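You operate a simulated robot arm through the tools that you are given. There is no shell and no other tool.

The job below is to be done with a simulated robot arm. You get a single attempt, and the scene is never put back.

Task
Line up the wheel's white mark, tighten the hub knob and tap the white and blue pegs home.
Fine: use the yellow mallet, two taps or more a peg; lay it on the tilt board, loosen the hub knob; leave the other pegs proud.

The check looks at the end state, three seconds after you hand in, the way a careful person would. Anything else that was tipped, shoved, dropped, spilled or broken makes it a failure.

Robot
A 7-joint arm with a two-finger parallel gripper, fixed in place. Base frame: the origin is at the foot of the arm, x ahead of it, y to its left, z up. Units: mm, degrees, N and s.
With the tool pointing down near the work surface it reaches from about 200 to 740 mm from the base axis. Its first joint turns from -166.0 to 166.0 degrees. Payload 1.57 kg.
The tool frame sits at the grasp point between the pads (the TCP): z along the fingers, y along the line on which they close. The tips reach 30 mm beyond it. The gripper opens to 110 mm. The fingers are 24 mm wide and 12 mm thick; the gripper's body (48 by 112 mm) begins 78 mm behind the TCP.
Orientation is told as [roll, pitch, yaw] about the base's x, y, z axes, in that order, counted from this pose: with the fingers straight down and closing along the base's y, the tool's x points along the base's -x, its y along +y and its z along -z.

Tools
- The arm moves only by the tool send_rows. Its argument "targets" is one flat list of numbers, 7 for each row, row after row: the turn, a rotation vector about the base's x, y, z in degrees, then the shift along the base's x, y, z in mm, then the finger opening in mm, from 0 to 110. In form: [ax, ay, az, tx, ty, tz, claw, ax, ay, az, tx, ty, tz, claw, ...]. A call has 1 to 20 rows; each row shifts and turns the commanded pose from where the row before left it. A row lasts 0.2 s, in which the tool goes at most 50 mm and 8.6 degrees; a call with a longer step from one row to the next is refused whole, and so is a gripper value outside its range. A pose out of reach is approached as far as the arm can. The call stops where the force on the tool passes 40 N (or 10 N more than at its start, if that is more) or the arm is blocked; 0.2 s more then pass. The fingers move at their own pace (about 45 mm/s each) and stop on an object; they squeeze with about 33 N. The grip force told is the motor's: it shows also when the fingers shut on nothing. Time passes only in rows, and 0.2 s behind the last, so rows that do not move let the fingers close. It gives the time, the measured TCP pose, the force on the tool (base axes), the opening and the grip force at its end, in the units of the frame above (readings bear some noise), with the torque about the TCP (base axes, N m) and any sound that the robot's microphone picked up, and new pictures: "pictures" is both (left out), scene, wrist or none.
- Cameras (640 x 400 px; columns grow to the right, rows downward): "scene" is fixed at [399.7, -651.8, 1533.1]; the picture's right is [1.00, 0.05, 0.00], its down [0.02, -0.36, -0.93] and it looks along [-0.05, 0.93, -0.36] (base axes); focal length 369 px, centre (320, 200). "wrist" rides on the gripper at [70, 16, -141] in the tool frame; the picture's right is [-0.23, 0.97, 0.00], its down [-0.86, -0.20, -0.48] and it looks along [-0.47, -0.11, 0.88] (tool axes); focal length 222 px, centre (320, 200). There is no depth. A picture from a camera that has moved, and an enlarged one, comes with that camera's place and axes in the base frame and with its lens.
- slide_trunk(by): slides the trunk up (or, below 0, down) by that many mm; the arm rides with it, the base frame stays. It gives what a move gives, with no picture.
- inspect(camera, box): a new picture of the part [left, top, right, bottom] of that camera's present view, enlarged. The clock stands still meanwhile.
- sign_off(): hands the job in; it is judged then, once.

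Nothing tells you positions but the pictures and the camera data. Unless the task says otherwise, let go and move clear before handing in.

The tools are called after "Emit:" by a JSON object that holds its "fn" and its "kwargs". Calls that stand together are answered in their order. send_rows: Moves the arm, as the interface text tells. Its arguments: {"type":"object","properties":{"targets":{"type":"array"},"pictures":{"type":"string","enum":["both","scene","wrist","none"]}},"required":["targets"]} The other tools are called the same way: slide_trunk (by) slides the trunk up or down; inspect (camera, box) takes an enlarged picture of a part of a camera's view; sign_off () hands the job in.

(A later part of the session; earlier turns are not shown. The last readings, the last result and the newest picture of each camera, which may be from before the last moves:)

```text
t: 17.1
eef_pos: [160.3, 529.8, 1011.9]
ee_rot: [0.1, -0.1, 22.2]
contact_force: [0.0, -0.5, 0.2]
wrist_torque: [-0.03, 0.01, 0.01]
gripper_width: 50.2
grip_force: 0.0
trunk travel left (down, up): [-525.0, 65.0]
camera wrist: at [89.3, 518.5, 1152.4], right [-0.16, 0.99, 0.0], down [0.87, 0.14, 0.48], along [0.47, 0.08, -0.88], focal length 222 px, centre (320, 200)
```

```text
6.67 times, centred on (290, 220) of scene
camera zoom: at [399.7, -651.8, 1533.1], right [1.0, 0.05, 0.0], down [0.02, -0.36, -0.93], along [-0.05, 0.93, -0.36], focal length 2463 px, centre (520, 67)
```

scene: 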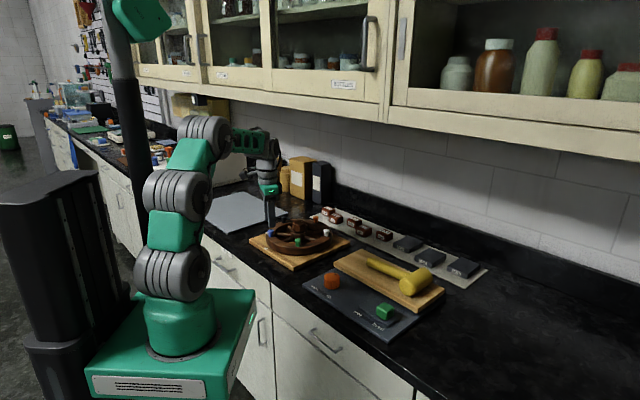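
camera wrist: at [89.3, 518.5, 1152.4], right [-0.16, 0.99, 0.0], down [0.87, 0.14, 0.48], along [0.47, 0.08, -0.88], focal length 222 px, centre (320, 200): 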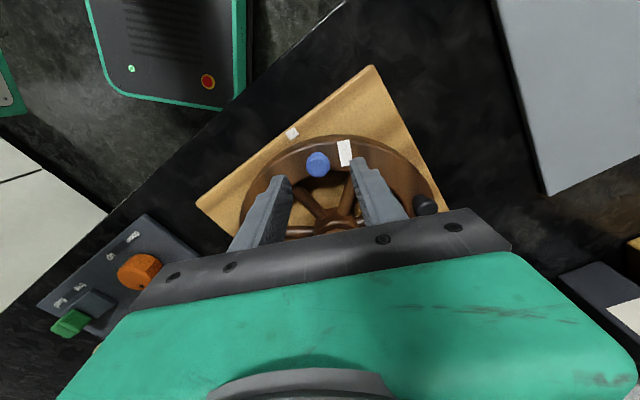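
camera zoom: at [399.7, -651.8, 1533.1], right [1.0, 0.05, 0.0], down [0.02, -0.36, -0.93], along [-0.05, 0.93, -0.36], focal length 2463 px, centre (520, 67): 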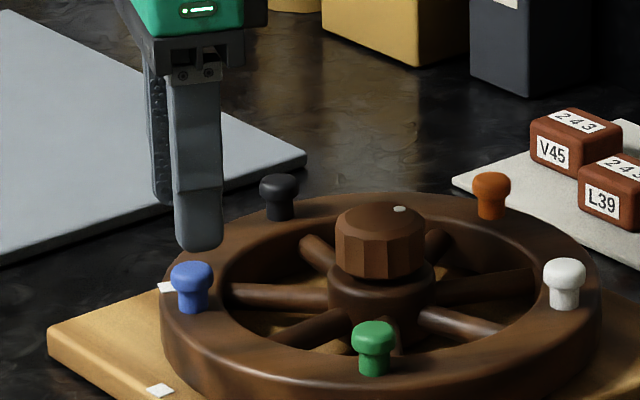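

The blue peg is at about (158.5, 528), between my fingers, with its head about 21 mm across. I'll lower around it with the tips just above the rim and narrow to a loose cage.

Emit:
{"fn": "send_rows", "kwargs": {"targets": [0, 0, 0, -1, -1, -14, 50, 0, 0, 0, -0.5, -0.5, -14, 44, 0, 0, 0, 0, 0, -10, 38, 0, 0, 0, 0, 0, -2, 32, 0, 0, 0, 0, 0, 0, 28, 0, 0, 0, 0, 0, 0, 28], "pictures": "both"}}

Emit:
{"fn": "inspect", "kwargs": {"camera": "wrist", "box": [200, 60, 440, 240]}}

Emit:
{"fn": "inspect", "kwargs": {"camera": "scene", "box": [245, 190, 335, 250]}}

```text
t: 18.5
eef_pos: [158.5, 530.8, 972.1]
ee_rot: [0.2, -0.1, 22.1]
contact_force: [0.8, -0.3, 0.5]
wrist_torque: [0.0, 0.02, -0.02]
gripper_width: 28.0
grip_force: 0.1
trunk travel left (down, up): [-525.0, 65.0]
camera wrist: at [87.5, 517.4, 1112.5], right [-0.16, 0.99, 0.0], down [0.87, 0.14, 0.48], along [0.47, 0.08, -0.88], focal length 222 px, centre (320, 200)
```

scene: 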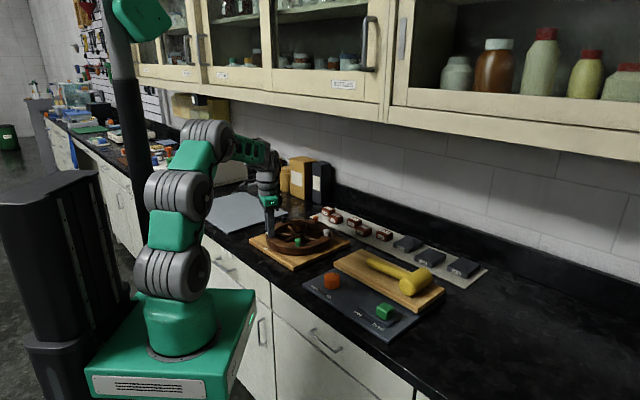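
wrist: 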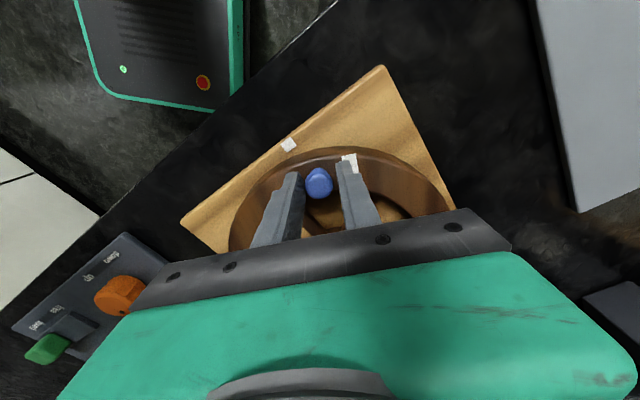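

```text
2.22 times, centred on (320, 150) of wrist
camera zoom: at [87.5, 517.4, 1112.5], right [-0.16, 0.99, 0.0], down [0.87, 0.14, 0.48], along [0.47, 0.08, -0.88], focal length 494 px, centre (320, 311)
```

zoom: 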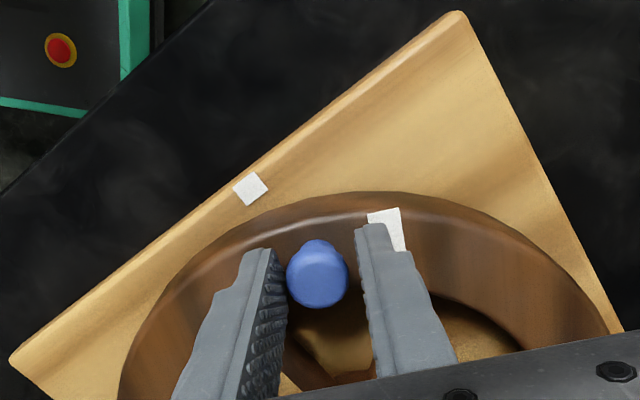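

```text
6.67 times, centred on (290, 220) of scene
camera zoom: at [399.7, -651.8, 1533.1], right [1.0, 0.05, 0.0], down [0.02, -0.36, -0.93], along [-0.05, 0.93, -0.36], focal length 2463 px, centre (520, 67)
```

zoom: 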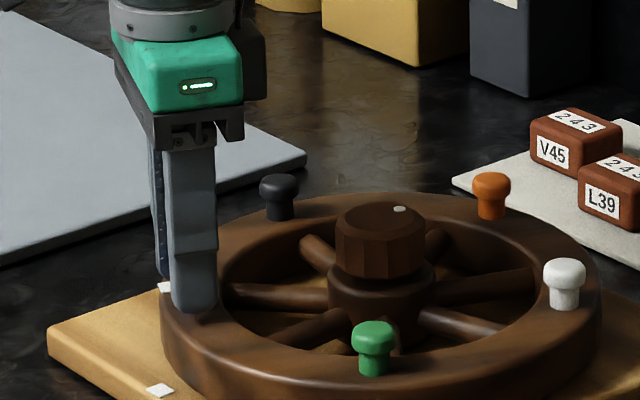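

The peg is caged, with the trailing finger about 6 mm behind it. I'll start walking it counter-clockwise along the arc about the hub, slowly.

Emit:
{"fn": "send_rows", "kwargs": {"targets": [0, 0, 2.6, 3.27, -5.03, 0, 28, 0, 0, 2.6, 2.31, -4.85, 0, 28, 0, 0, 2.7, 2.57, -4.72, 0, 28, 0, 0, 0, 0, 0, 0, 28], "pictures": "both"}}

Emit:
{"fn": "inspect", "kwargs": {"camera": "wrist", "box": [200, 60, 440, 240]}}

Emit:
{"fn": "inspect", "kwargs": {"camera": "scene", "box": [245, 190, 335, 250]}}

```text
t: 19.5
eef_pos: [167.0, 515.3, 972.0]
ee_rot: [0.1, -0.1, 30.0]
contact_force: [-0.3, 0.1, -0.5]
wrist_torque: [0.01, 0.01, -0.02]
gripper_width: 28.4
grip_force: 0.2
trunk travel left (down, up): [-525.0, 65.0]
camera wrist: at [98.0, 493.4, 1112.4], right [-0.29, 0.96, 0.0], down [0.84, 0.25, 0.48], along [0.46, 0.14, -0.88], focal length 222 px, centre (320, 200)
```

scene: 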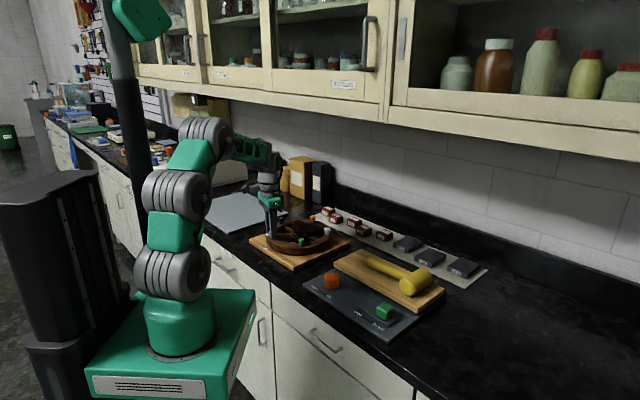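
wrist: 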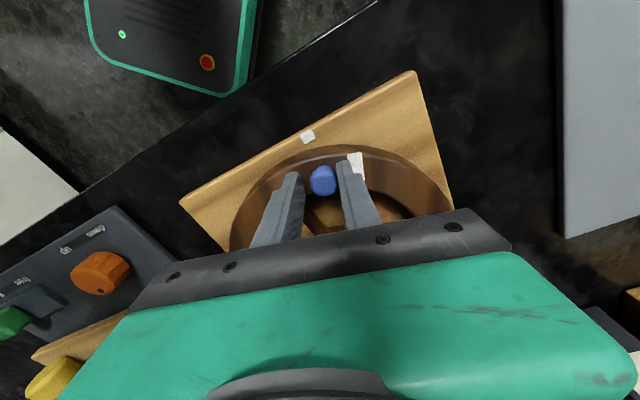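

```text
2.22 times, centred on (320, 150) of wrist
camera zoom: at [98.0, 493.4, 1112.4], right [-0.29, 0.96, 0.0], down [0.84, 0.25, 0.48], along [0.46, 0.14, -0.88], focal length 494 px, centre (320, 311)
```

zoom: 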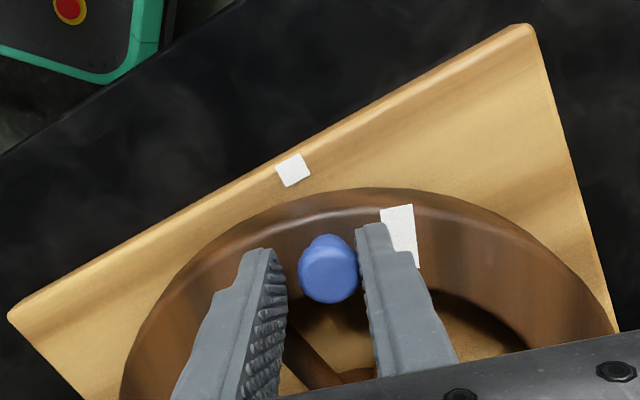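

```text
6.67 times, centred on (290, 220) of scene
camera zoom: at [399.7, -651.8, 1533.1], right [1.0, 0.05, 0.0], down [0.02, -0.36, -0.93], along [-0.05, 0.93, -0.36], focal length 2463 px, centre (520, 67)
```

zoom: 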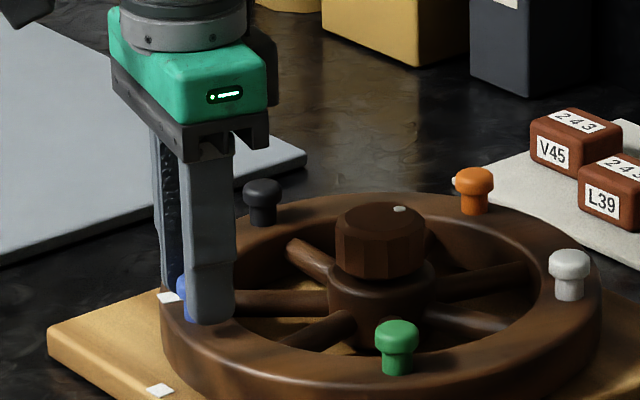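

The wheel turns freely with almost no force, and the hub knob stayed put. About 20° remain, so I'll continue along the arc and stop short for a check.

Emit:
{"fn": "send_rows", "kwargs": {"targets": [0, 0, 3.2, 3.1, -4.7, 0, 28, 0, 0, 3.2, 3.4, -4.7, 0, 28, 0, 0, 3.2, 3.5, -4.5, 0, 28, 0, 0, 3.2, 3.8, -4.3, 0, 28, 0, 0, 3.2, 4.1, -4.0, 0, 28, 0, 0, 0, 0, 0, 0, 28], "pictures": "both"}}

Emit:
{"fn": "inspect", "kwargs": {"camera": "wrist", "box": [240, 90, 420, 220]}}

Emit:
{"fn": "inspect", "kwargs": {"camera": "scene", "box": [245, 190, 335, 250]}}

```text
t: 20.9
eef_pos: [184.8, 493.1, 971.5]
ee_rot: [0.0, 0.0, 46.1]
contact_force: [0.1, 0.4, 1.0]
wrist_torque: [-0.02, 0.02, -0.02]
gripper_width: 28.2
grip_force: 0.0
trunk travel left (down, up): [-525.0, 65.0]
camera wrist: at [125.0, 452.6, 1111.4], right [-0.54, 0.84, 0.0], down [0.74, 0.48, 0.48], along [0.4, 0.26, -0.88], focal length 222 px, centre (320, 200)
```

scene: 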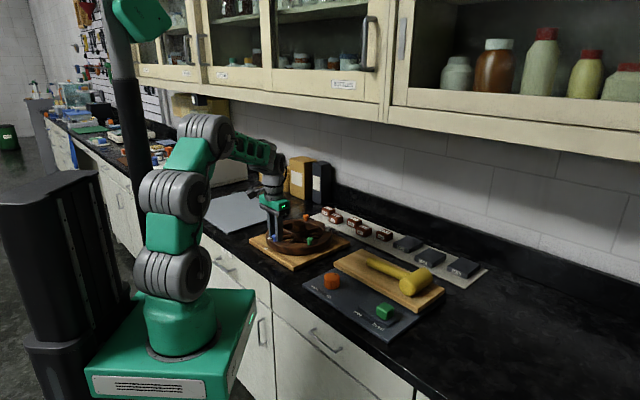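
wrist: 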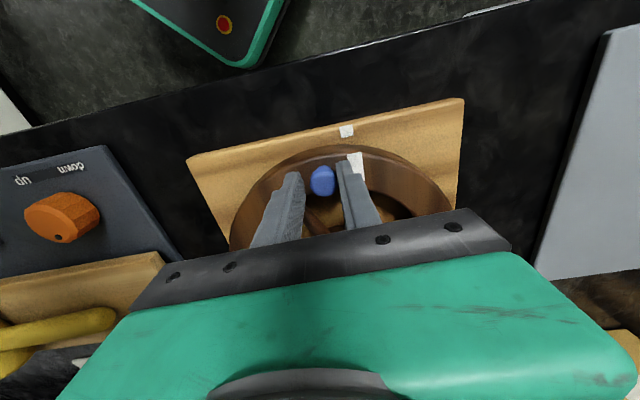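

```text
3.08 times, centred on (330, 155) of wrist
camera zoom: at [125.0, 452.6, 1111.4], right [-0.54, 0.84, 0.0], down [0.74, 0.48, 0.48], along [0.4, 0.26, -0.88], focal length 684 px, centre (289, 338)
```

zoom: 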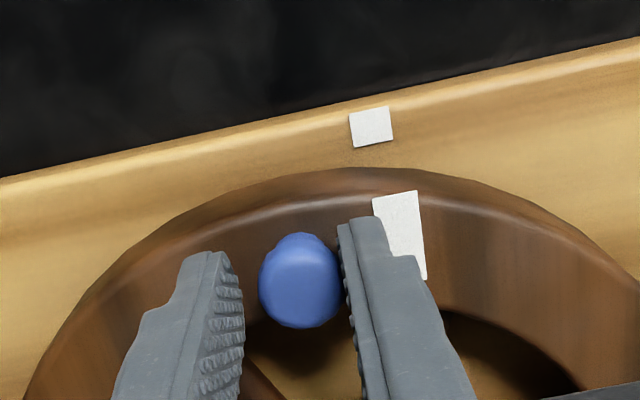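

```text
6.67 times, centred on (290, 220) of scene
camera zoom: at [399.7, -651.8, 1533.1], right [1.0, 0.05, 0.0], down [0.02, -0.36, -0.93], along [-0.05, 0.93, -0.36], focal length 2463 px, centre (520, 67)
```

zoom: 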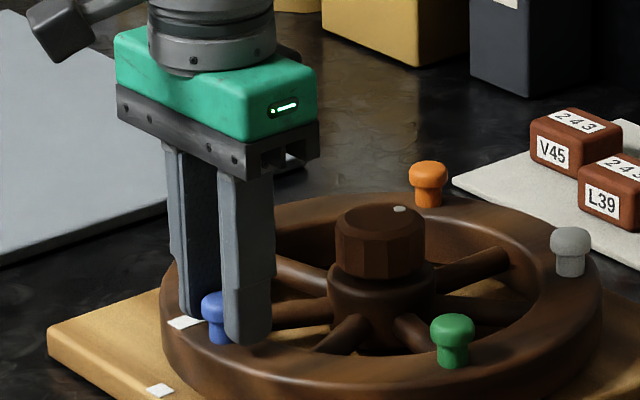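

The strip on the wheel now has the same orientation as the board (225°). It lies on the same line as the board's square (e = −247.6 against −247.3), and the blue peg sits at 225°. I'll back off the peg without touching it, lift, and go over the hub knob for a check.

Emit:
{"fn": "send_rows", "kwargs": {"targets": [0, 0, 0, -1.2, 1.2, 0, 30, 0, 0, 0, 0, 0, 15, 34, 0, 0, 0, 0, 0, 30, 50, 0, 0, 0, 0, 0, 30, 70, 0, 0, 0, 35, 36, 0, 80, 0, 0, 0, 35, 37, 0, 80, 0, 0, 0, 0, 0, 0, 80], "pictures": "both"}}

Emit:
{"fn": "inspect", "kwargs": {"camera": "wrist", "box": [200, 40, 460, 240]}}

Emit:
{"fn": "inspect", "kwargs": {"camera": "scene", "box": [245, 190, 350, 260]}}

```text
refused: row 5 steps farther than a row can; nothing moved
```

```text
2.00 times, centred on (330, 140) of wrist
camera zoom: at [125.0, 452.6, 1111.4], right [-0.54, 0.84, 0.0], down [0.74, 0.48, 0.48], along [0.4, 0.26, -0.88], focal length 444 px, centre (300, 320)
```

zoom: 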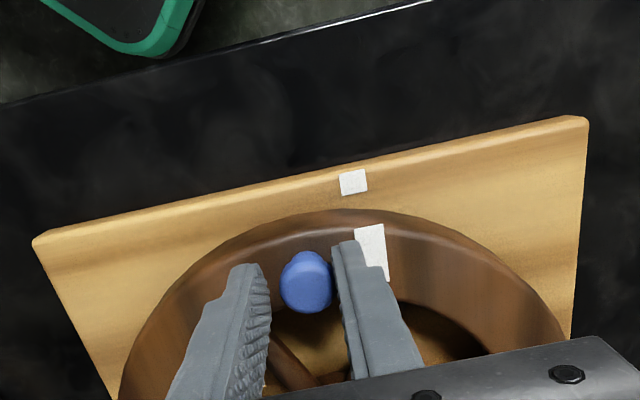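

```text
5.71 times, centred on (298, 225) of scene
camera zoom: at [399.7, -651.8, 1533.1], right [1.0, 0.05, 0.0], down [0.02, -0.36, -0.93], along [-0.05, 0.93, -0.36], focal length 2111 px, centre (449, 57)
```

zoom: 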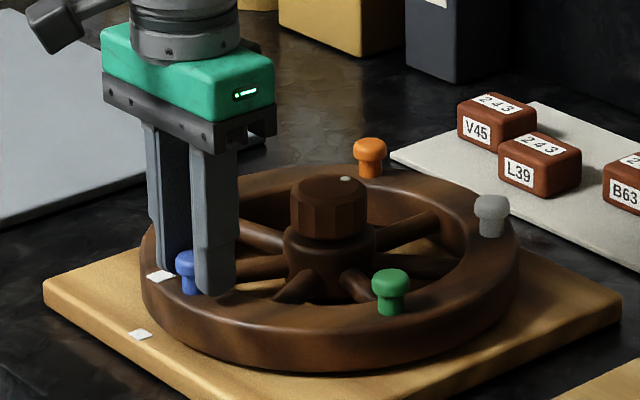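

One row was too long. I'll resend it with shorter steps.

Emit:
{"fn": "send_rows", "kwargs": {"targets": [0, 0, 0, -1.2, 1.2, 0, 30, 0, 0, 0, 0, 0, 15, 34, 0, 0, 0, 0, 0, 30, 50, 0, 0, 0, 0, 0, 30, 70, 0, 0, 0, 24, 25, 0, 80, 0, 0, 0, 24, 25, 0, 80, 0, 0, 0, 22, 23, 0, 80, 0, 0, 0, 0, 0, 0, 80], "pictures": "both"}}

Emit:
{"fn": "inspect", "kwargs": {"camera": "wrist", "box": [200, 20, 460, 220]}}

Emit:
{"fn": "inspect", "kwargs": {"camera": "scene", "box": [245, 190, 350, 260]}}

```text
t: 22.7
eef_pos: [255.0, 567.6, 1045.4]
ee_rot: [0.3, -0.1, 46.0]
contact_force: [0.1, 1.1, 0.2]
wrist_torque: [0.01, 0.01, 0.01]
gripper_width: 80.0
grip_force: 0.0
trunk travel left (down, up): [-525.0, 65.0]
camera wrist: at [194.2, 527.4, 1186.5], right [-0.54, 0.84, 0.0], down [0.74, 0.48, 0.48], along [0.4, 0.26, -0.88], focal length 222 px, centre (320, 200)
```

scene: 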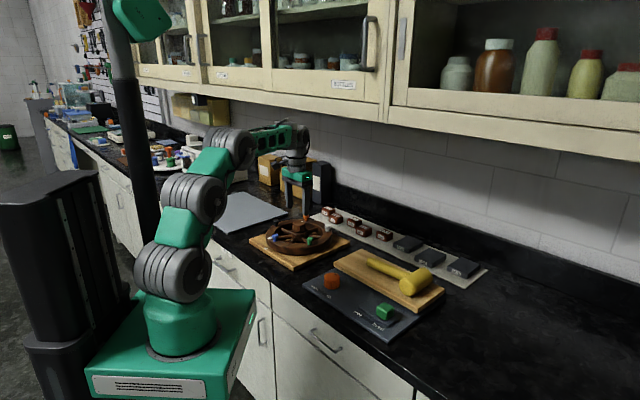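
wrist: 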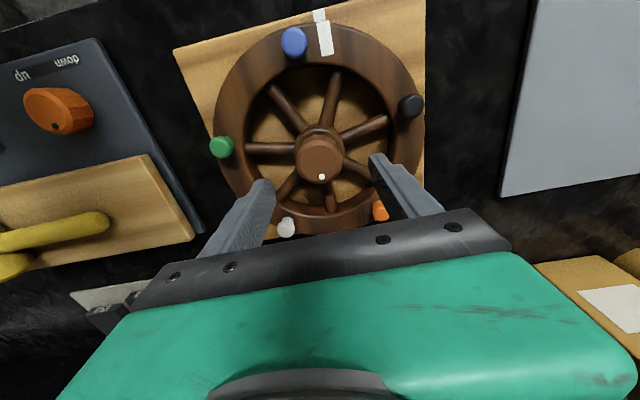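

```text
2.00 times, centred on (330, 120) of wrist
camera zoom: at [194.2, 527.4, 1186.5], right [-0.54, 0.84, 0.0], down [0.74, 0.48, 0.48], along [0.4, 0.26, -0.88], focal length 444 px, centre (300, 360)
```

zoom: 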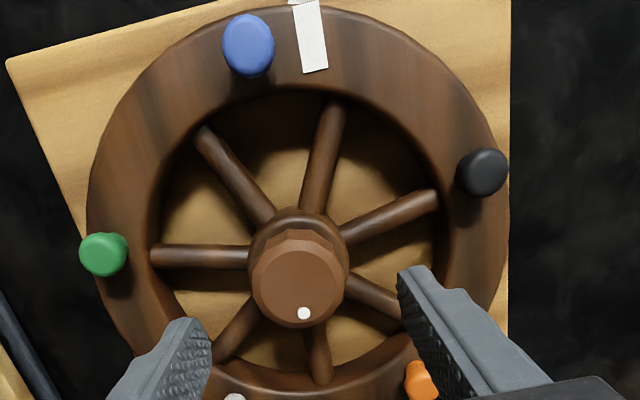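

```text
5.71 times, centred on (298, 225) of scene
camera zoom: at [399.7, -651.8, 1533.1], right [1.0, 0.05, 0.0], down [0.02, -0.36, -0.93], along [-0.05, 0.93, -0.36], focal length 2111 px, centre (449, 57)
```

zoom: 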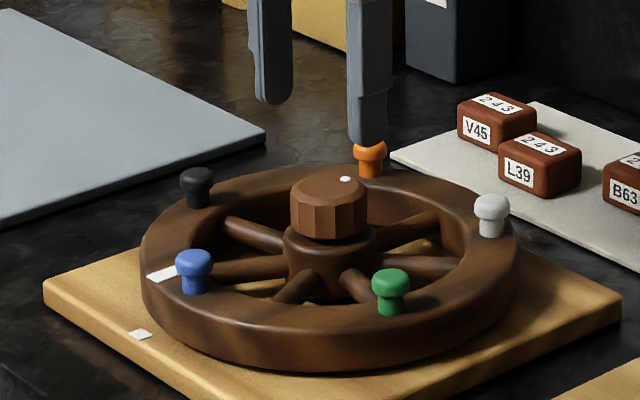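

Emit:
{"fn": "inspect", "kwargs": {"camera": "wrist", "box": [280, 0, 360, 60]}}

Emit:
{"fn": "inspect", "kwargs": {"camera": "scene", "box": [250, 220, 310, 260]}}

Emit:
{"fn": "inspect", "kwargs": {"camera": "wrist", "box": [280, 120, 370, 190]}}

```text
6.67 times, centred on (320, 30) of wrist
camera zoom: at [194.2, 527.4, 1186.5], right [-0.54, 0.84, 0.0], down [0.74, 0.48, 0.48], along [0.4, 0.26, -0.88], focal length 1481 px, centre (320, 1333)
```

zoom: 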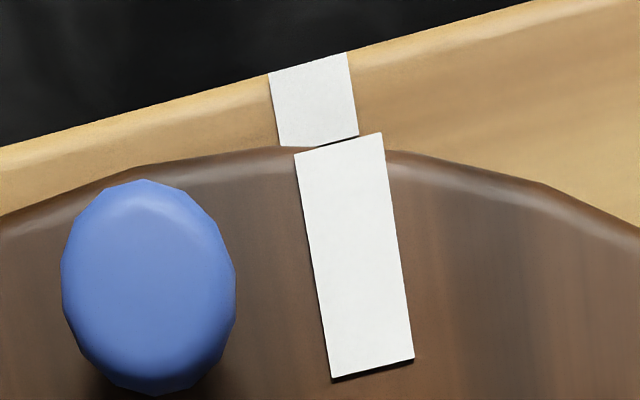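

```text
10.00 times, centred on (280, 240) of scene
camera zoom: at [399.7, -651.8, 1533.1], right [1.0, 0.05, 0.0], down [0.02, -0.36, -0.93], along [-0.05, 0.93, -0.36], focal length 3694 px, centre (720, -200)
```

zoom: 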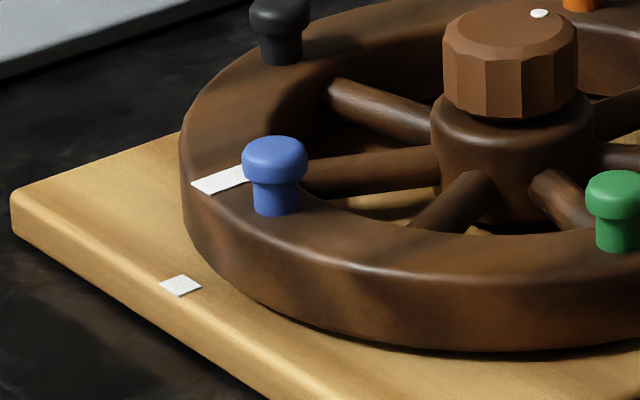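

```text
5.71 times, centred on (325, 155) of wrist
camera zoom: at [194.2, 527.4, 1186.5], right [-0.54, 0.84, 0.0], down [0.74, 0.48, 0.48], along [0.4, 0.26, -0.88], focal length 1269 px, centre (291, 457)
```

zoom: 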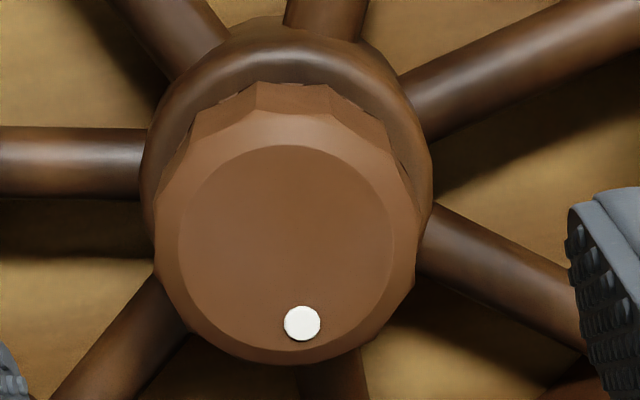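

The wheel strip and the board square now read as one continuous line. The knob is centred near (257, 568), with its dot at about 45°. I'll turn the wrist further counter-clockwise to gain clockwise range, then lower over the knob.

Emit:
{"fn": "send_rows", "kwargs": {"targets": [0, 0, 7.5, 0.5, 0, -5, 80, 0, 0, 7.5, 0.5, 0, -10, 76, 0, 0, 7.5, 0.5, 0.4, -15, 72, 0, 0, 7.5, 0.5, 0, -15, 72, 0, 0, 0, 0, 0, -15, 72, 0, 0, 0, 0, 0, -8, 72, 0, 0, 0, 0, 0, 0, 72], "pictures": "both"}}

Emit:
{"fn": "inspect", "kwargs": {"camera": "wrist", "box": [220, 80, 440, 240]}}

Emit:
{"fn": "inspect", "kwargs": {"camera": "scene", "box": [245, 180, 350, 260]}}

```text
t: 24.3
eef_pos: [254.5, 565.8, 978.6]
ee_rot: [0.2, -0.1, 76.0]
contact_force: [0.0, -0.1, -0.5]
wrist_torque: [0.0, -0.01, 0.01]
gripper_width: 71.9
grip_force: 0.1
trunk travel left (down, up): [-525.0, 65.0]
camera wrist: at [222.9, 501.4, 1119.5], right [-0.89, 0.46, 0.0], down [0.4, 0.78, 0.48], along [0.22, 0.43, -0.88], focal length 222 px, centre (320, 200)
```

scene: 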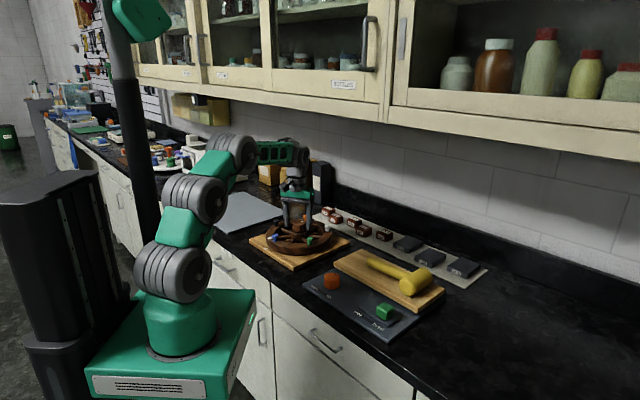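
wrist: 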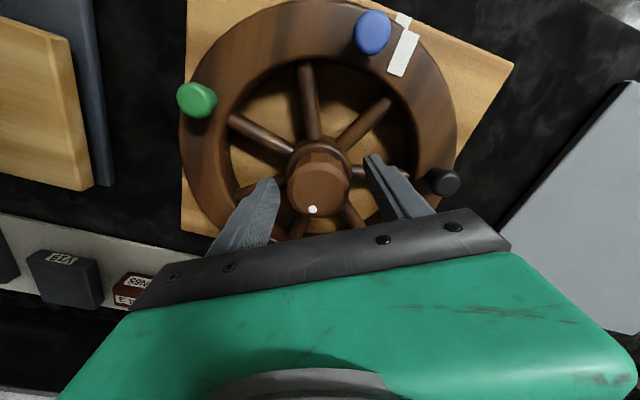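

```text
2.50 times, centred on (330, 160) of wrist
camera zoom: at [222.9, 501.4, 1119.5], right [-0.89, 0.46, 0.0], down [0.4, 0.78, 0.48], along [0.22, 0.43, -0.88], focal length 555 px, centre (295, 300)
```

zoom: 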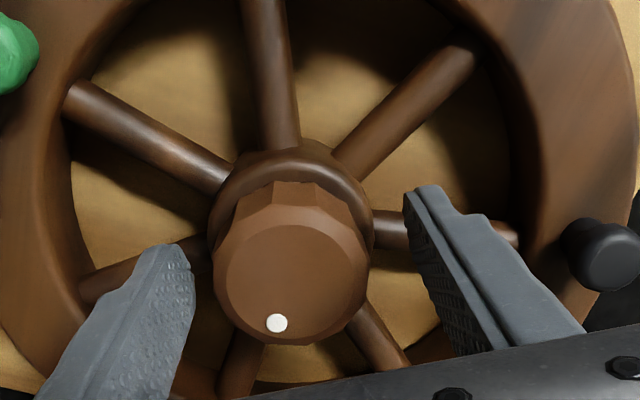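

```text
5.00 times, centred on (298, 220) of scene
camera zoom: at [399.7, -651.8, 1533.1], right [1.0, 0.05, 0.0], down [0.02, -0.36, -0.93], along [-0.05, 0.93, -0.36], focal length 1847 px, centre (432, 100)
```

zoom: 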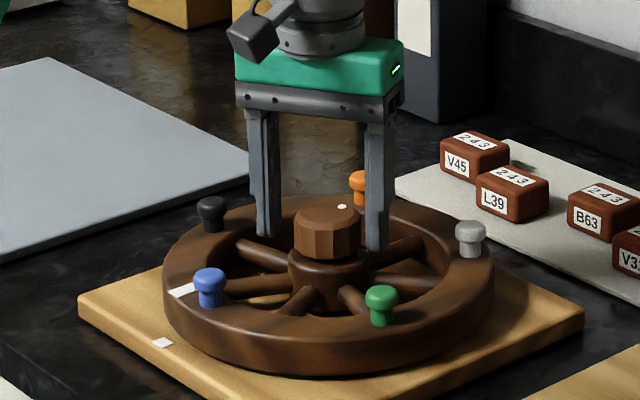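

The knob is a few millimetres toward +x from my centre. I'll shift, lower 2 mm more and close gently on it.

Emit:
{"fn": "send_rows", "kwargs": {"targets": [0, 0, 0, 3, 1, -2, 66, 0, 0, 0, 0, 0, 0, 58, 0, 0, 0, 0, 0, 0, 54, 0, 0, 0, 0, 0, 0, 54], "pictures": "both"}}

Emit:
{"fn": "inspect", "kwargs": {"camera": "wrist", "box": [220, 80, 440, 240]}}

Emit:
{"fn": "inspect", "kwargs": {"camera": "scene", "box": [265, 180, 345, 240]}}

```text
t: 25.3
eef_pos: [257.6, 567.5, 976.4]
ee_rot: [0.3, -0.2, 76.0]
contact_force: [-0.4, -0.6, 1.4]
wrist_torque: [-0.02, 0.04, -0.01]
gripper_width: 54.1
grip_force: 0.1
trunk travel left (down, up): [-525.0, 65.0]
camera wrist: at [226.0, 503.4, 1117.2], right [-0.89, 0.46, 0.0], down [0.4, 0.78, 0.48], along [0.22, 0.43, -0.88], focal length 222 px, centre (320, 200)
```

scene: 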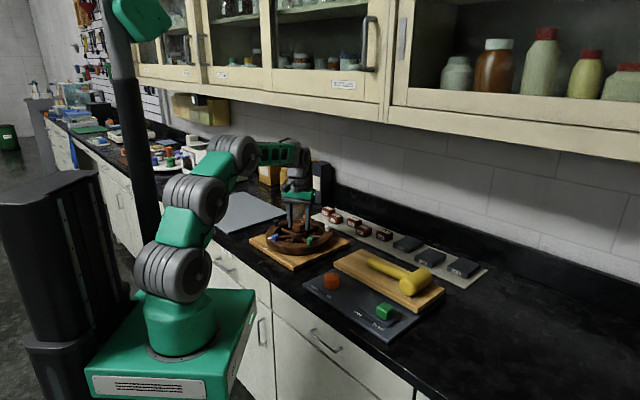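
wrist: 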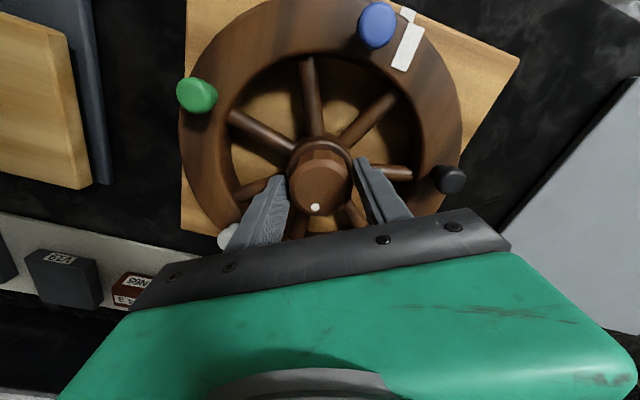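

```text
2.50 times, centred on (330, 160) of wrist
camera zoom: at [226.0, 503.4, 1117.2], right [-0.89, 0.46, 0.0], down [0.4, 0.78, 0.48], along [0.22, 0.43, -0.88], focal length 555 px, centre (295, 300)
```

zoom: 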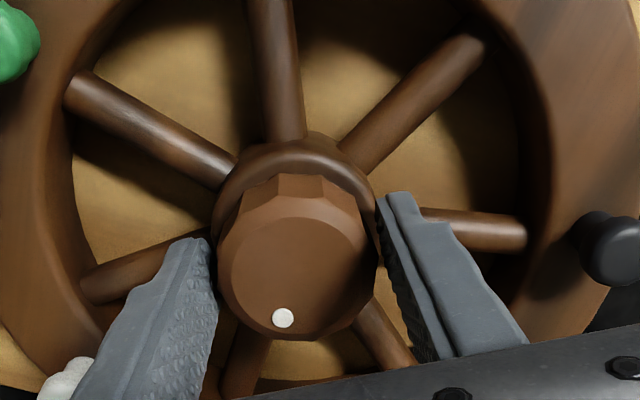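

```text
6.67 times, centred on (305, 210) of scene
camera zoom: at [399.7, -651.8, 1533.1], right [1.0, 0.05, 0.0], down [0.02, -0.36, -0.93], along [-0.05, 0.93, -0.36], focal length 2463 px, centre (420, 133)
```

zoom: 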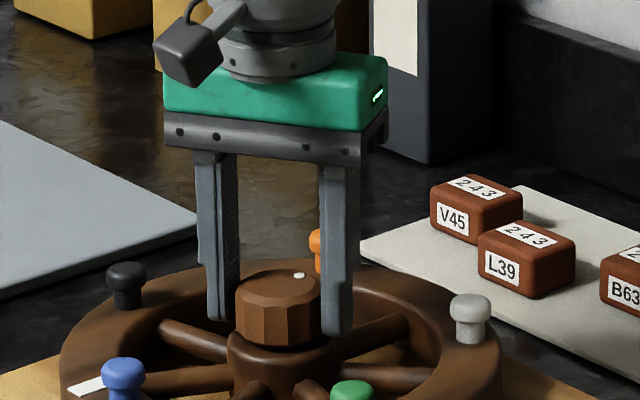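

The fingers are centred on the knob. I'll close to grip it and check the loads before turning.

Emit:
{"fn": "send_rows", "kwargs": {"targets": [0, 0, 0, 0, 0, 0, 40, 0, 0, 0, 0, 0, 0, 40], "pictures": "none"}}

```text
t: 25.9
eef_pos: [258.5, 568.7, 977.2]
ee_rot: [0.3, -0.1, 76.0]
contact_force: [-0.3, 0.5, -0.4]
wrist_torque: [-0.13, -0.36, -0.01]
gripper_width: 47.7
grip_force: 27.1
trunk travel left (down, up): [-525.0, 65.0]
```

The knob is gripped at 47.7 mm with no side load. I'll turn it clockwise in small steps and watch the torque.

Emit:
{"fn": "send_rows", "kwargs": {"targets": [0, 0, -5, 0, 0, 0, 40, 0, 0, -5, 0, 0, 0, 40, 0, 0, -5, 0, 0, 0, 40, 0, 0, -5, 0, 0, 0, 40], "pictures": "wrist"}}

Emit:
{"fn": "inspect", "kwargs": {"camera": "wrist", "box": [220, 0, 460, 220]}}

```text
t: 26.9
eef_pos: [257.4, 568.1, 976.6]
ee_rot: [0.1, -0.1, 56.1]
contact_force: [-3.2, 4.4, 0.0]
wrist_torque: [0.05, -0.5, 0.0]
gripper_width: 47.3
grip_force: 44.7
trunk travel left (down, up): [-525.0, 65.0]
camera wrist: at [205.3, 518.5, 1117.2], right [-0.68, 0.73, 0.0], down [0.64, 0.6, 0.48], along [0.35, 0.33, -0.88], focal length 222 px, centre (320, 200)
```

wrist: 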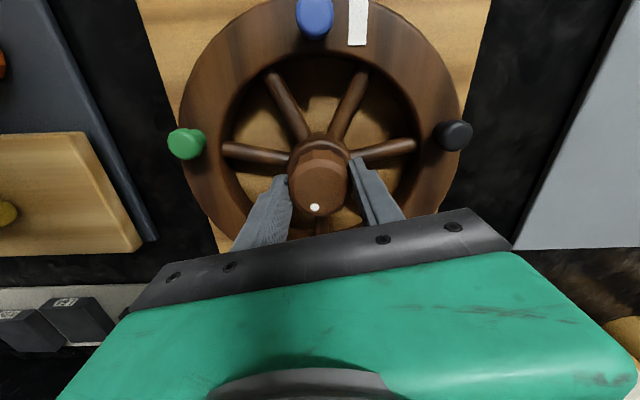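

```text
1.82 times, centred on (340, 110) of wrist
camera zoom: at [205.3, 518.5, 1117.2], right [-0.68, 0.73, 0.0], down [0.64, 0.6, 0.48], along [0.35, 0.33, -0.88], focal length 404 px, centre (284, 364)
```

zoom: 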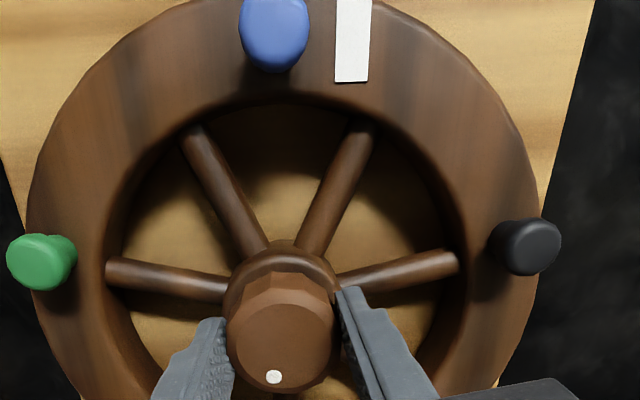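

The knob turns with the gripper and shows no torque yet. Continuing clockwise.

Emit:
{"fn": "send_rows", "kwargs": {"targets": [0, 0, -5, 0, 0, 0, 40, 0, 0, -5, 0, 0, 0, 40, 0, 0, -5, 0, 0, 0, 40, 0, 0, -5, 0, 0, 0, 40], "pictures": "wrist"}}

Emit:
{"fn": "inspect", "kwargs": {"camera": "wrist", "box": [220, 0, 460, 220]}}

Emit:
{"fn": "inspect", "kwargs": {"camera": "scene", "box": [245, 190, 350, 260]}}

```text
t: 27.9
eef_pos: [257.9, 569.1, 977.3]
ee_rot: [0.1, -0.2, 36.0]
contact_force: [-5.6, 7.2, 2.4]
wrist_torque: [-0.31, -0.13, 0.02]
gripper_width: 47.7
grip_force: 44.7
trunk travel left (down, up): [-525.0, 65.0]
camera wrist: at [191.4, 539.5, 1117.1], right [-0.39, 0.92, 0.0], down [0.81, 0.34, 0.48], along [0.44, 0.19, -0.88], focal length 222 px, centre (320, 200)
```

wrist: 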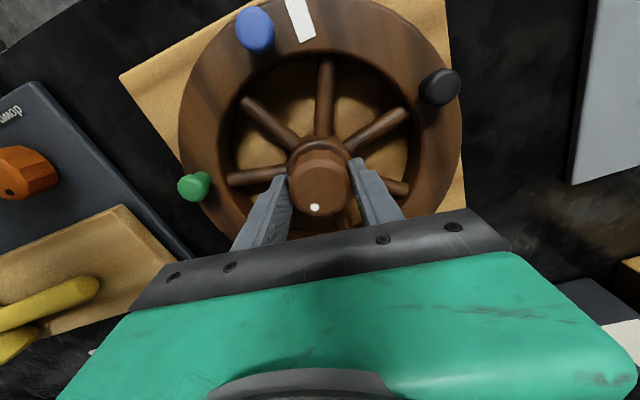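

```text
1.82 times, centred on (340, 110) of wrist
camera zoom: at [191.4, 539.5, 1117.1], right [-0.39, 0.92, 0.0], down [0.81, 0.34, 0.48], along [0.44, 0.19, -0.88], focal length 404 px, centre (284, 364)
```

zoom: 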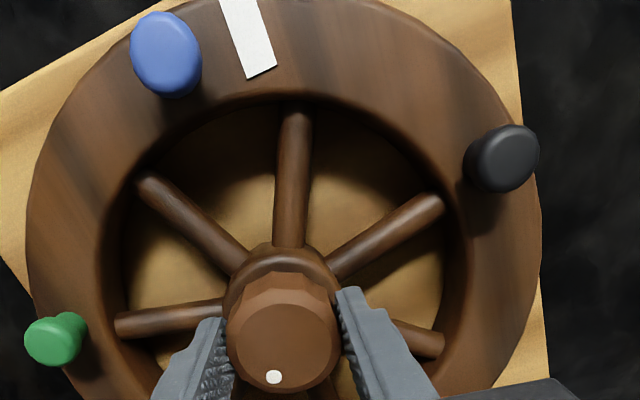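

```text
5.71 times, centred on (298, 225) of scene
camera zoom: at [399.7, -651.8, 1533.1], right [1.0, 0.05, 0.0], down [0.02, -0.36, -0.93], along [-0.05, 0.93, -0.36], focal length 2111 px, centre (449, 57)
```

zoom: 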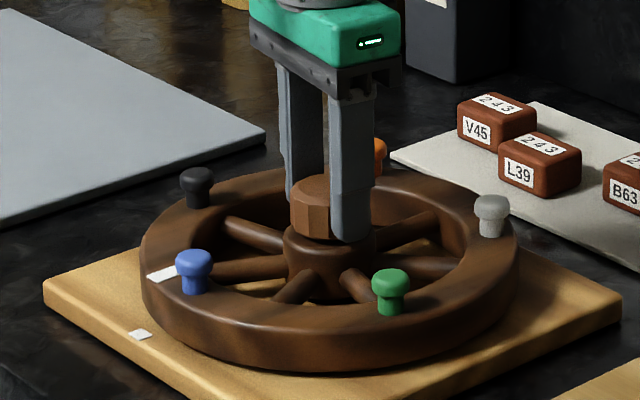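

The wheel is still put, and the knob has turned 40° with only a small side load. I'll ease the centre a touch toward the load and keep turning.

Emit:
{"fn": "send_rows", "kwargs": {"targets": [0, 0, -5, -0.5, 0.5, 0, 40, 0, 0, -5, -0.3, 0.3, 0, 40, 0, 0, -5, 0, 0, 0, 40, 0, 0, -5, 0, 0, 0, 40, 0, 0, -5, 0, 0, 0, 40, 0, 0, -5, 0, 0, 0, 40], "pictures": "wrist"}}

Emit:
{"fn": "inspect", "kwargs": {"camera": "wrist", "box": [220, 0, 460, 220]}}

Emit:
{"fn": "inspect", "kwargs": {"camera": "scene", "box": [245, 190, 350, 260]}}

```text
t: 29.3
eef_pos: [257.3, 569.3, 977.2]
ee_rot: [0.1, -0.1, 5.8]
contact_force: [-5.2, 2.1, 1.6]
wrist_torque: [-0.63, 0.16, -0.03]
gripper_width: 47.5
grip_force: 44.8
trunk travel left (down, up): [-525.0, 65.0]
camera wrist: at [186.0, 577.1, 1117.2], right [0.13, 0.99, 0.0], down [0.87, -0.11, 0.48], along [0.48, -0.06, -0.88], focal length 222 px, centre (320, 200)
```

wrist: 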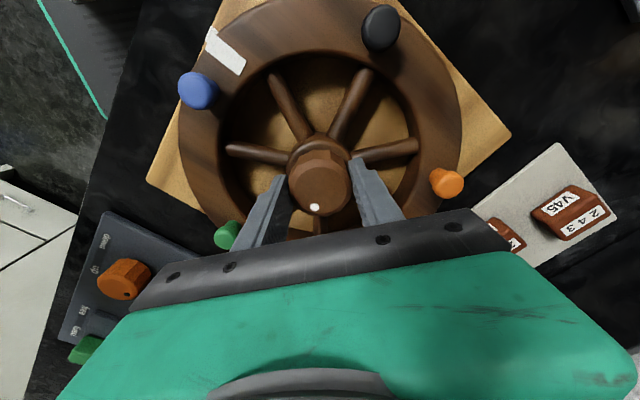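

```text
1.82 times, centred on (340, 110) of wrist
camera zoom: at [186.0, 577.1, 1117.2], right [0.13, 0.99, 0.0], down [0.87, -0.11, 0.48], along [0.48, -0.06, -0.88], focal length 404 px, centre (284, 364)
```

zoom: 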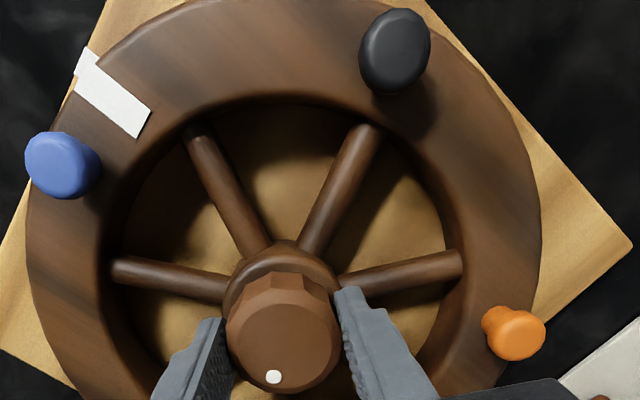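

```text
5.71 times, centred on (298, 225) of scene
camera zoom: at [399.7, -651.8, 1533.1], right [1.0, 0.05, 0.0], down [0.02, -0.36, -0.93], along [-0.05, 0.93, -0.36], focal length 2111 px, centre (449, 57)
```

zoom: 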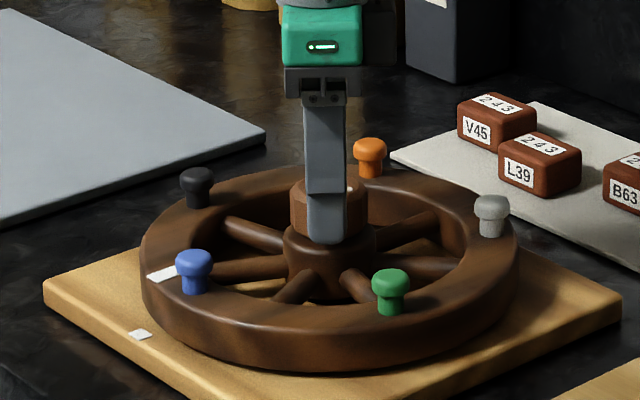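

That's 70° so far, with the wheel steady and little torque. I'll continue clockwise.

Emit:
{"fn": "send_rows", "kwargs": {"targets": [0, 0, -5, -0.4, 0, 0, 40, 0, 0, -5, 0, 0, 0, 40, 0, 0, -5, 0, 0, 0, 40, 0, 0, -5, 0, 0, 0, 40, 0, 0, -5, 0, 0, 0, 40, 0, 0, -5, 0, 0, 0, 40], "pictures": "wrist"}}

Emit:
{"fn": "inspect", "kwargs": {"camera": "wrist", "box": [220, 0, 460, 220]}}

Emit:
{"fn": "inspect", "kwargs": {"camera": "scene", "box": [245, 190, 350, 260]}}

```text
t: 30.7
eef_pos: [256.5, 569.0, 977.2]
ee_rot: [0.1, -0.1, -24.0]
contact_force: [-2.3, 2.4, 3.2]
wrist_torque: [-0.9, 0.49, 0.01]
gripper_width: 47.4
grip_force: 45.3
trunk travel left (down, up): [-525.0, 65.0]
camera wrist: at [199.8, 611.6, 1117.2], right [0.6, 0.8, 0.0], down [0.7, -0.53, 0.48], along [0.38, -0.29, -0.88], focal length 222 px, centre (320, 200)
```

wrist: 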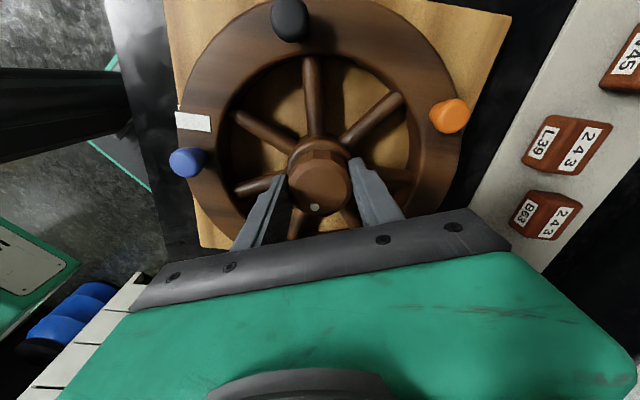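

```text
1.82 times, centred on (340, 110) of wrist
camera zoom: at [199.8, 611.6, 1117.2], right [0.6, 0.8, 0.0], down [0.7, -0.53, 0.48], along [0.38, -0.29, -0.88], focal length 404 px, centre (284, 364)
```

zoom: 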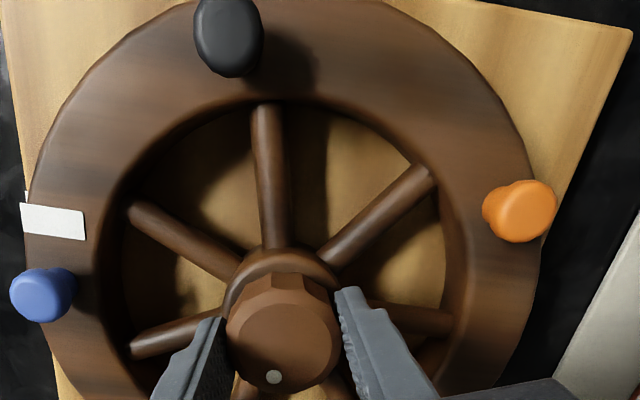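

```text
5.71 times, centred on (298, 225) of scene
camera zoom: at [399.7, -651.8, 1533.1], right [1.0, 0.05, 0.0], down [0.02, -0.36, -0.93], along [-0.05, 0.93, -0.36], focal length 2111 px, centre (449, 57)
```

zoom: 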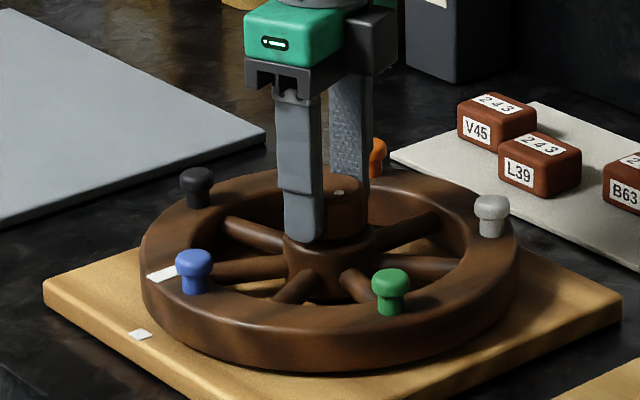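

That's 100° turned with no end stop felt. Continuing.

Emit:
{"fn": "send_rows", "kwargs": {"targets": [0, 0, -5, 0, 0, 0, 40, 0, 0, -5, 0, 0, 0, 40, 0, 0, -5, 0, 0, 0, 40, 0, 0, -5, 0, 0, 0, 40, 0, 0, -5, 0, 0, 0, 40, 0, 0, -5, 0, 0, 0, 40], "pictures": "wrist"}}

Emit:
{"fn": "inspect", "kwargs": {"camera": "wrist", "box": [220, 0, 460, 220]}}

Emit:
{"fn": "inspect", "kwargs": {"camera": "scene", "box": [245, 190, 350, 260]}}

```text
t: 32.1
eef_pos: [257.5, 568.8, 976.5]
ee_rot: [0.2, -0.2, -54.1]
contact_force: [0.4, 9.8, -0.1]
wrist_torque: [0.11, 0.52, 0.03]
gripper_width: 47.7
grip_force: 45.4
trunk travel left (down, up): [-525.0, 65.0]
camera wrist: at [229.4, 635.1, 1117.2], right [0.92, 0.39, 0.0], down [0.34, -0.81, 0.48], along [0.19, -0.44, -0.88], focal length 222 px, centre (320, 200)
```

wrist: 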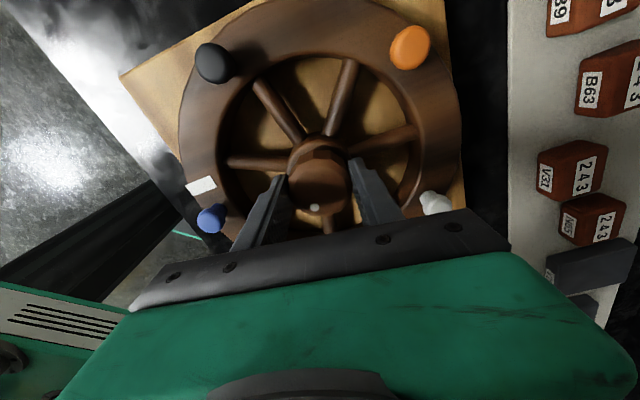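

```text
1.82 times, centred on (340, 110) of wrist
camera zoom: at [229.4, 635.1, 1117.2], right [0.92, 0.39, 0.0], down [0.34, -0.81, 0.48], along [0.19, -0.44, -0.88], focal length 404 px, centre (284, 364)
```

zoom: 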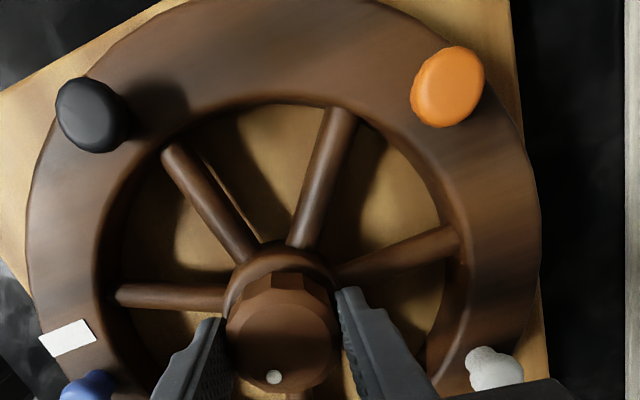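

```text
5.71 times, centred on (298, 225) of scene
camera zoom: at [399.7, -651.8, 1533.1], right [1.0, 0.05, 0.0], down [0.02, -0.36, -0.93], along [-0.05, 0.93, -0.36], focal length 2111 px, centre (449, 57)
```

zoom: 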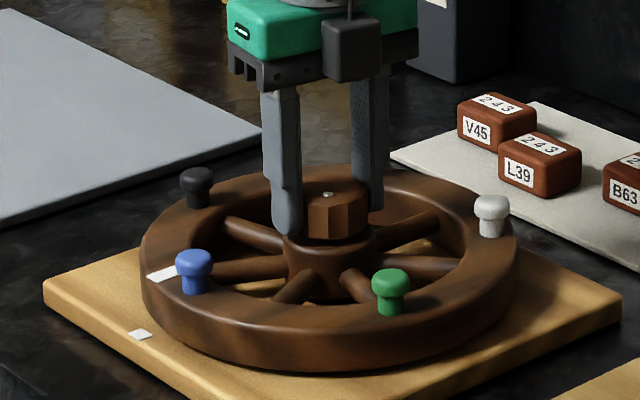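

130° clockwise so far, and it still turns freely. I'll continue while watching whether the arm follows.

Emit:
{"fn": "send_rows", "kwargs": {"targets": [0, 0, -5, 0, 0.5, 0, 40, 0, 0, -5, 0, 0.3, 0, 40, 0, 0, -5, 0, 0, 0, 40, 0, 0, -5, 0, 0, 0, 40, 0, 0, -5, 0, 0, 0, 40, 0, 0, -5, 0, 0, 0, 40], "pictures": "wrist"}}

Emit:
{"fn": "inspect", "kwargs": {"camera": "wrist", "box": [220, 0, 460, 220]}}

Emit:
{"fn": "inspect", "kwargs": {"camera": "scene", "box": [245, 190, 350, 260]}}

```text
t: 33.5
eef_pos: [256.9, 570.1, 976.7]
ee_rot: [0.1, -0.1, -84.3]
contact_force: [2.9, 4.1, 0.9]
wrist_torque: [0.15, -0.04, 0.09]
gripper_width: 47.2
grip_force: 9.0
trunk travel left (down, up): [-525.0, 65.0]
camera wrist: at [266.8, 640.3, 1116.9], right [0.99, -0.13, 0.0], down [-0.11, -0.87, 0.48], along [-0.06, -0.48, -0.88], focal length 222 px, centre (320, 200)
```

wrist: 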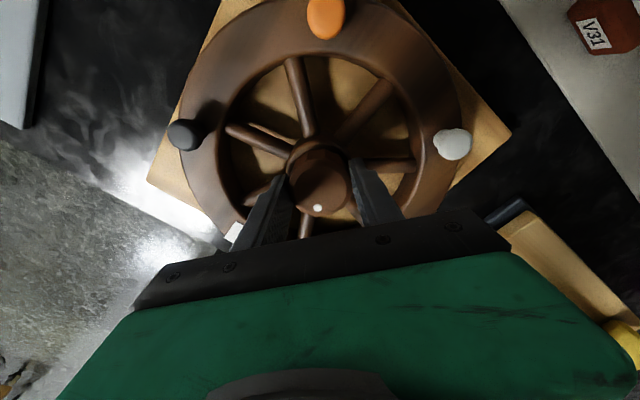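

```text
1.82 times, centred on (340, 110) of wrist
camera zoom: at [266.8, 640.3, 1116.9], right [0.99, -0.13, 0.0], down [-0.11, -0.87, 0.48], along [-0.06, -0.48, -0.88], focal length 404 px, centre (284, 364)
```

zoom: 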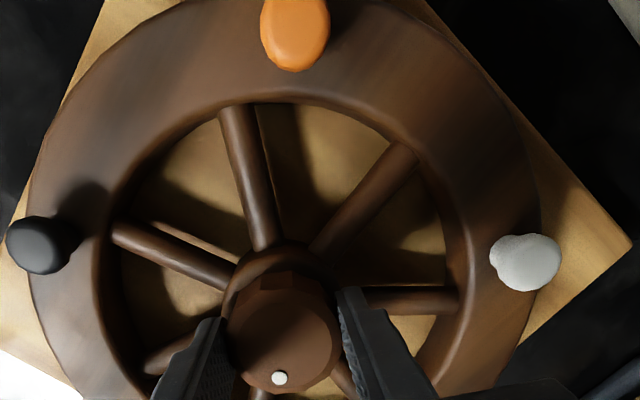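

```text
5.71 times, centred on (298, 225) of scene
camera zoom: at [399.7, -651.8, 1533.1], right [1.0, 0.05, 0.0], down [0.02, -0.36, -0.93], along [-0.05, 0.93, -0.36], focal length 2111 px, centre (449, 57)
```

zoom: 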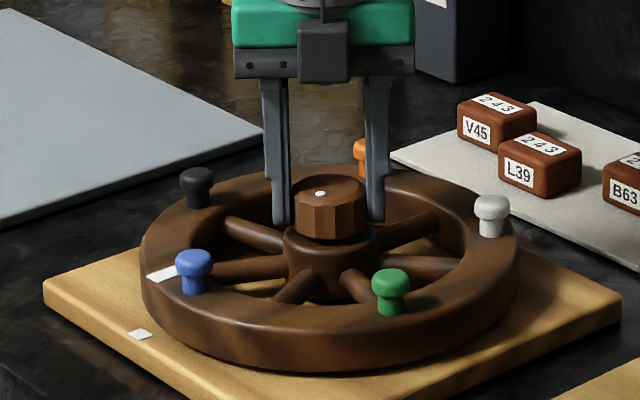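

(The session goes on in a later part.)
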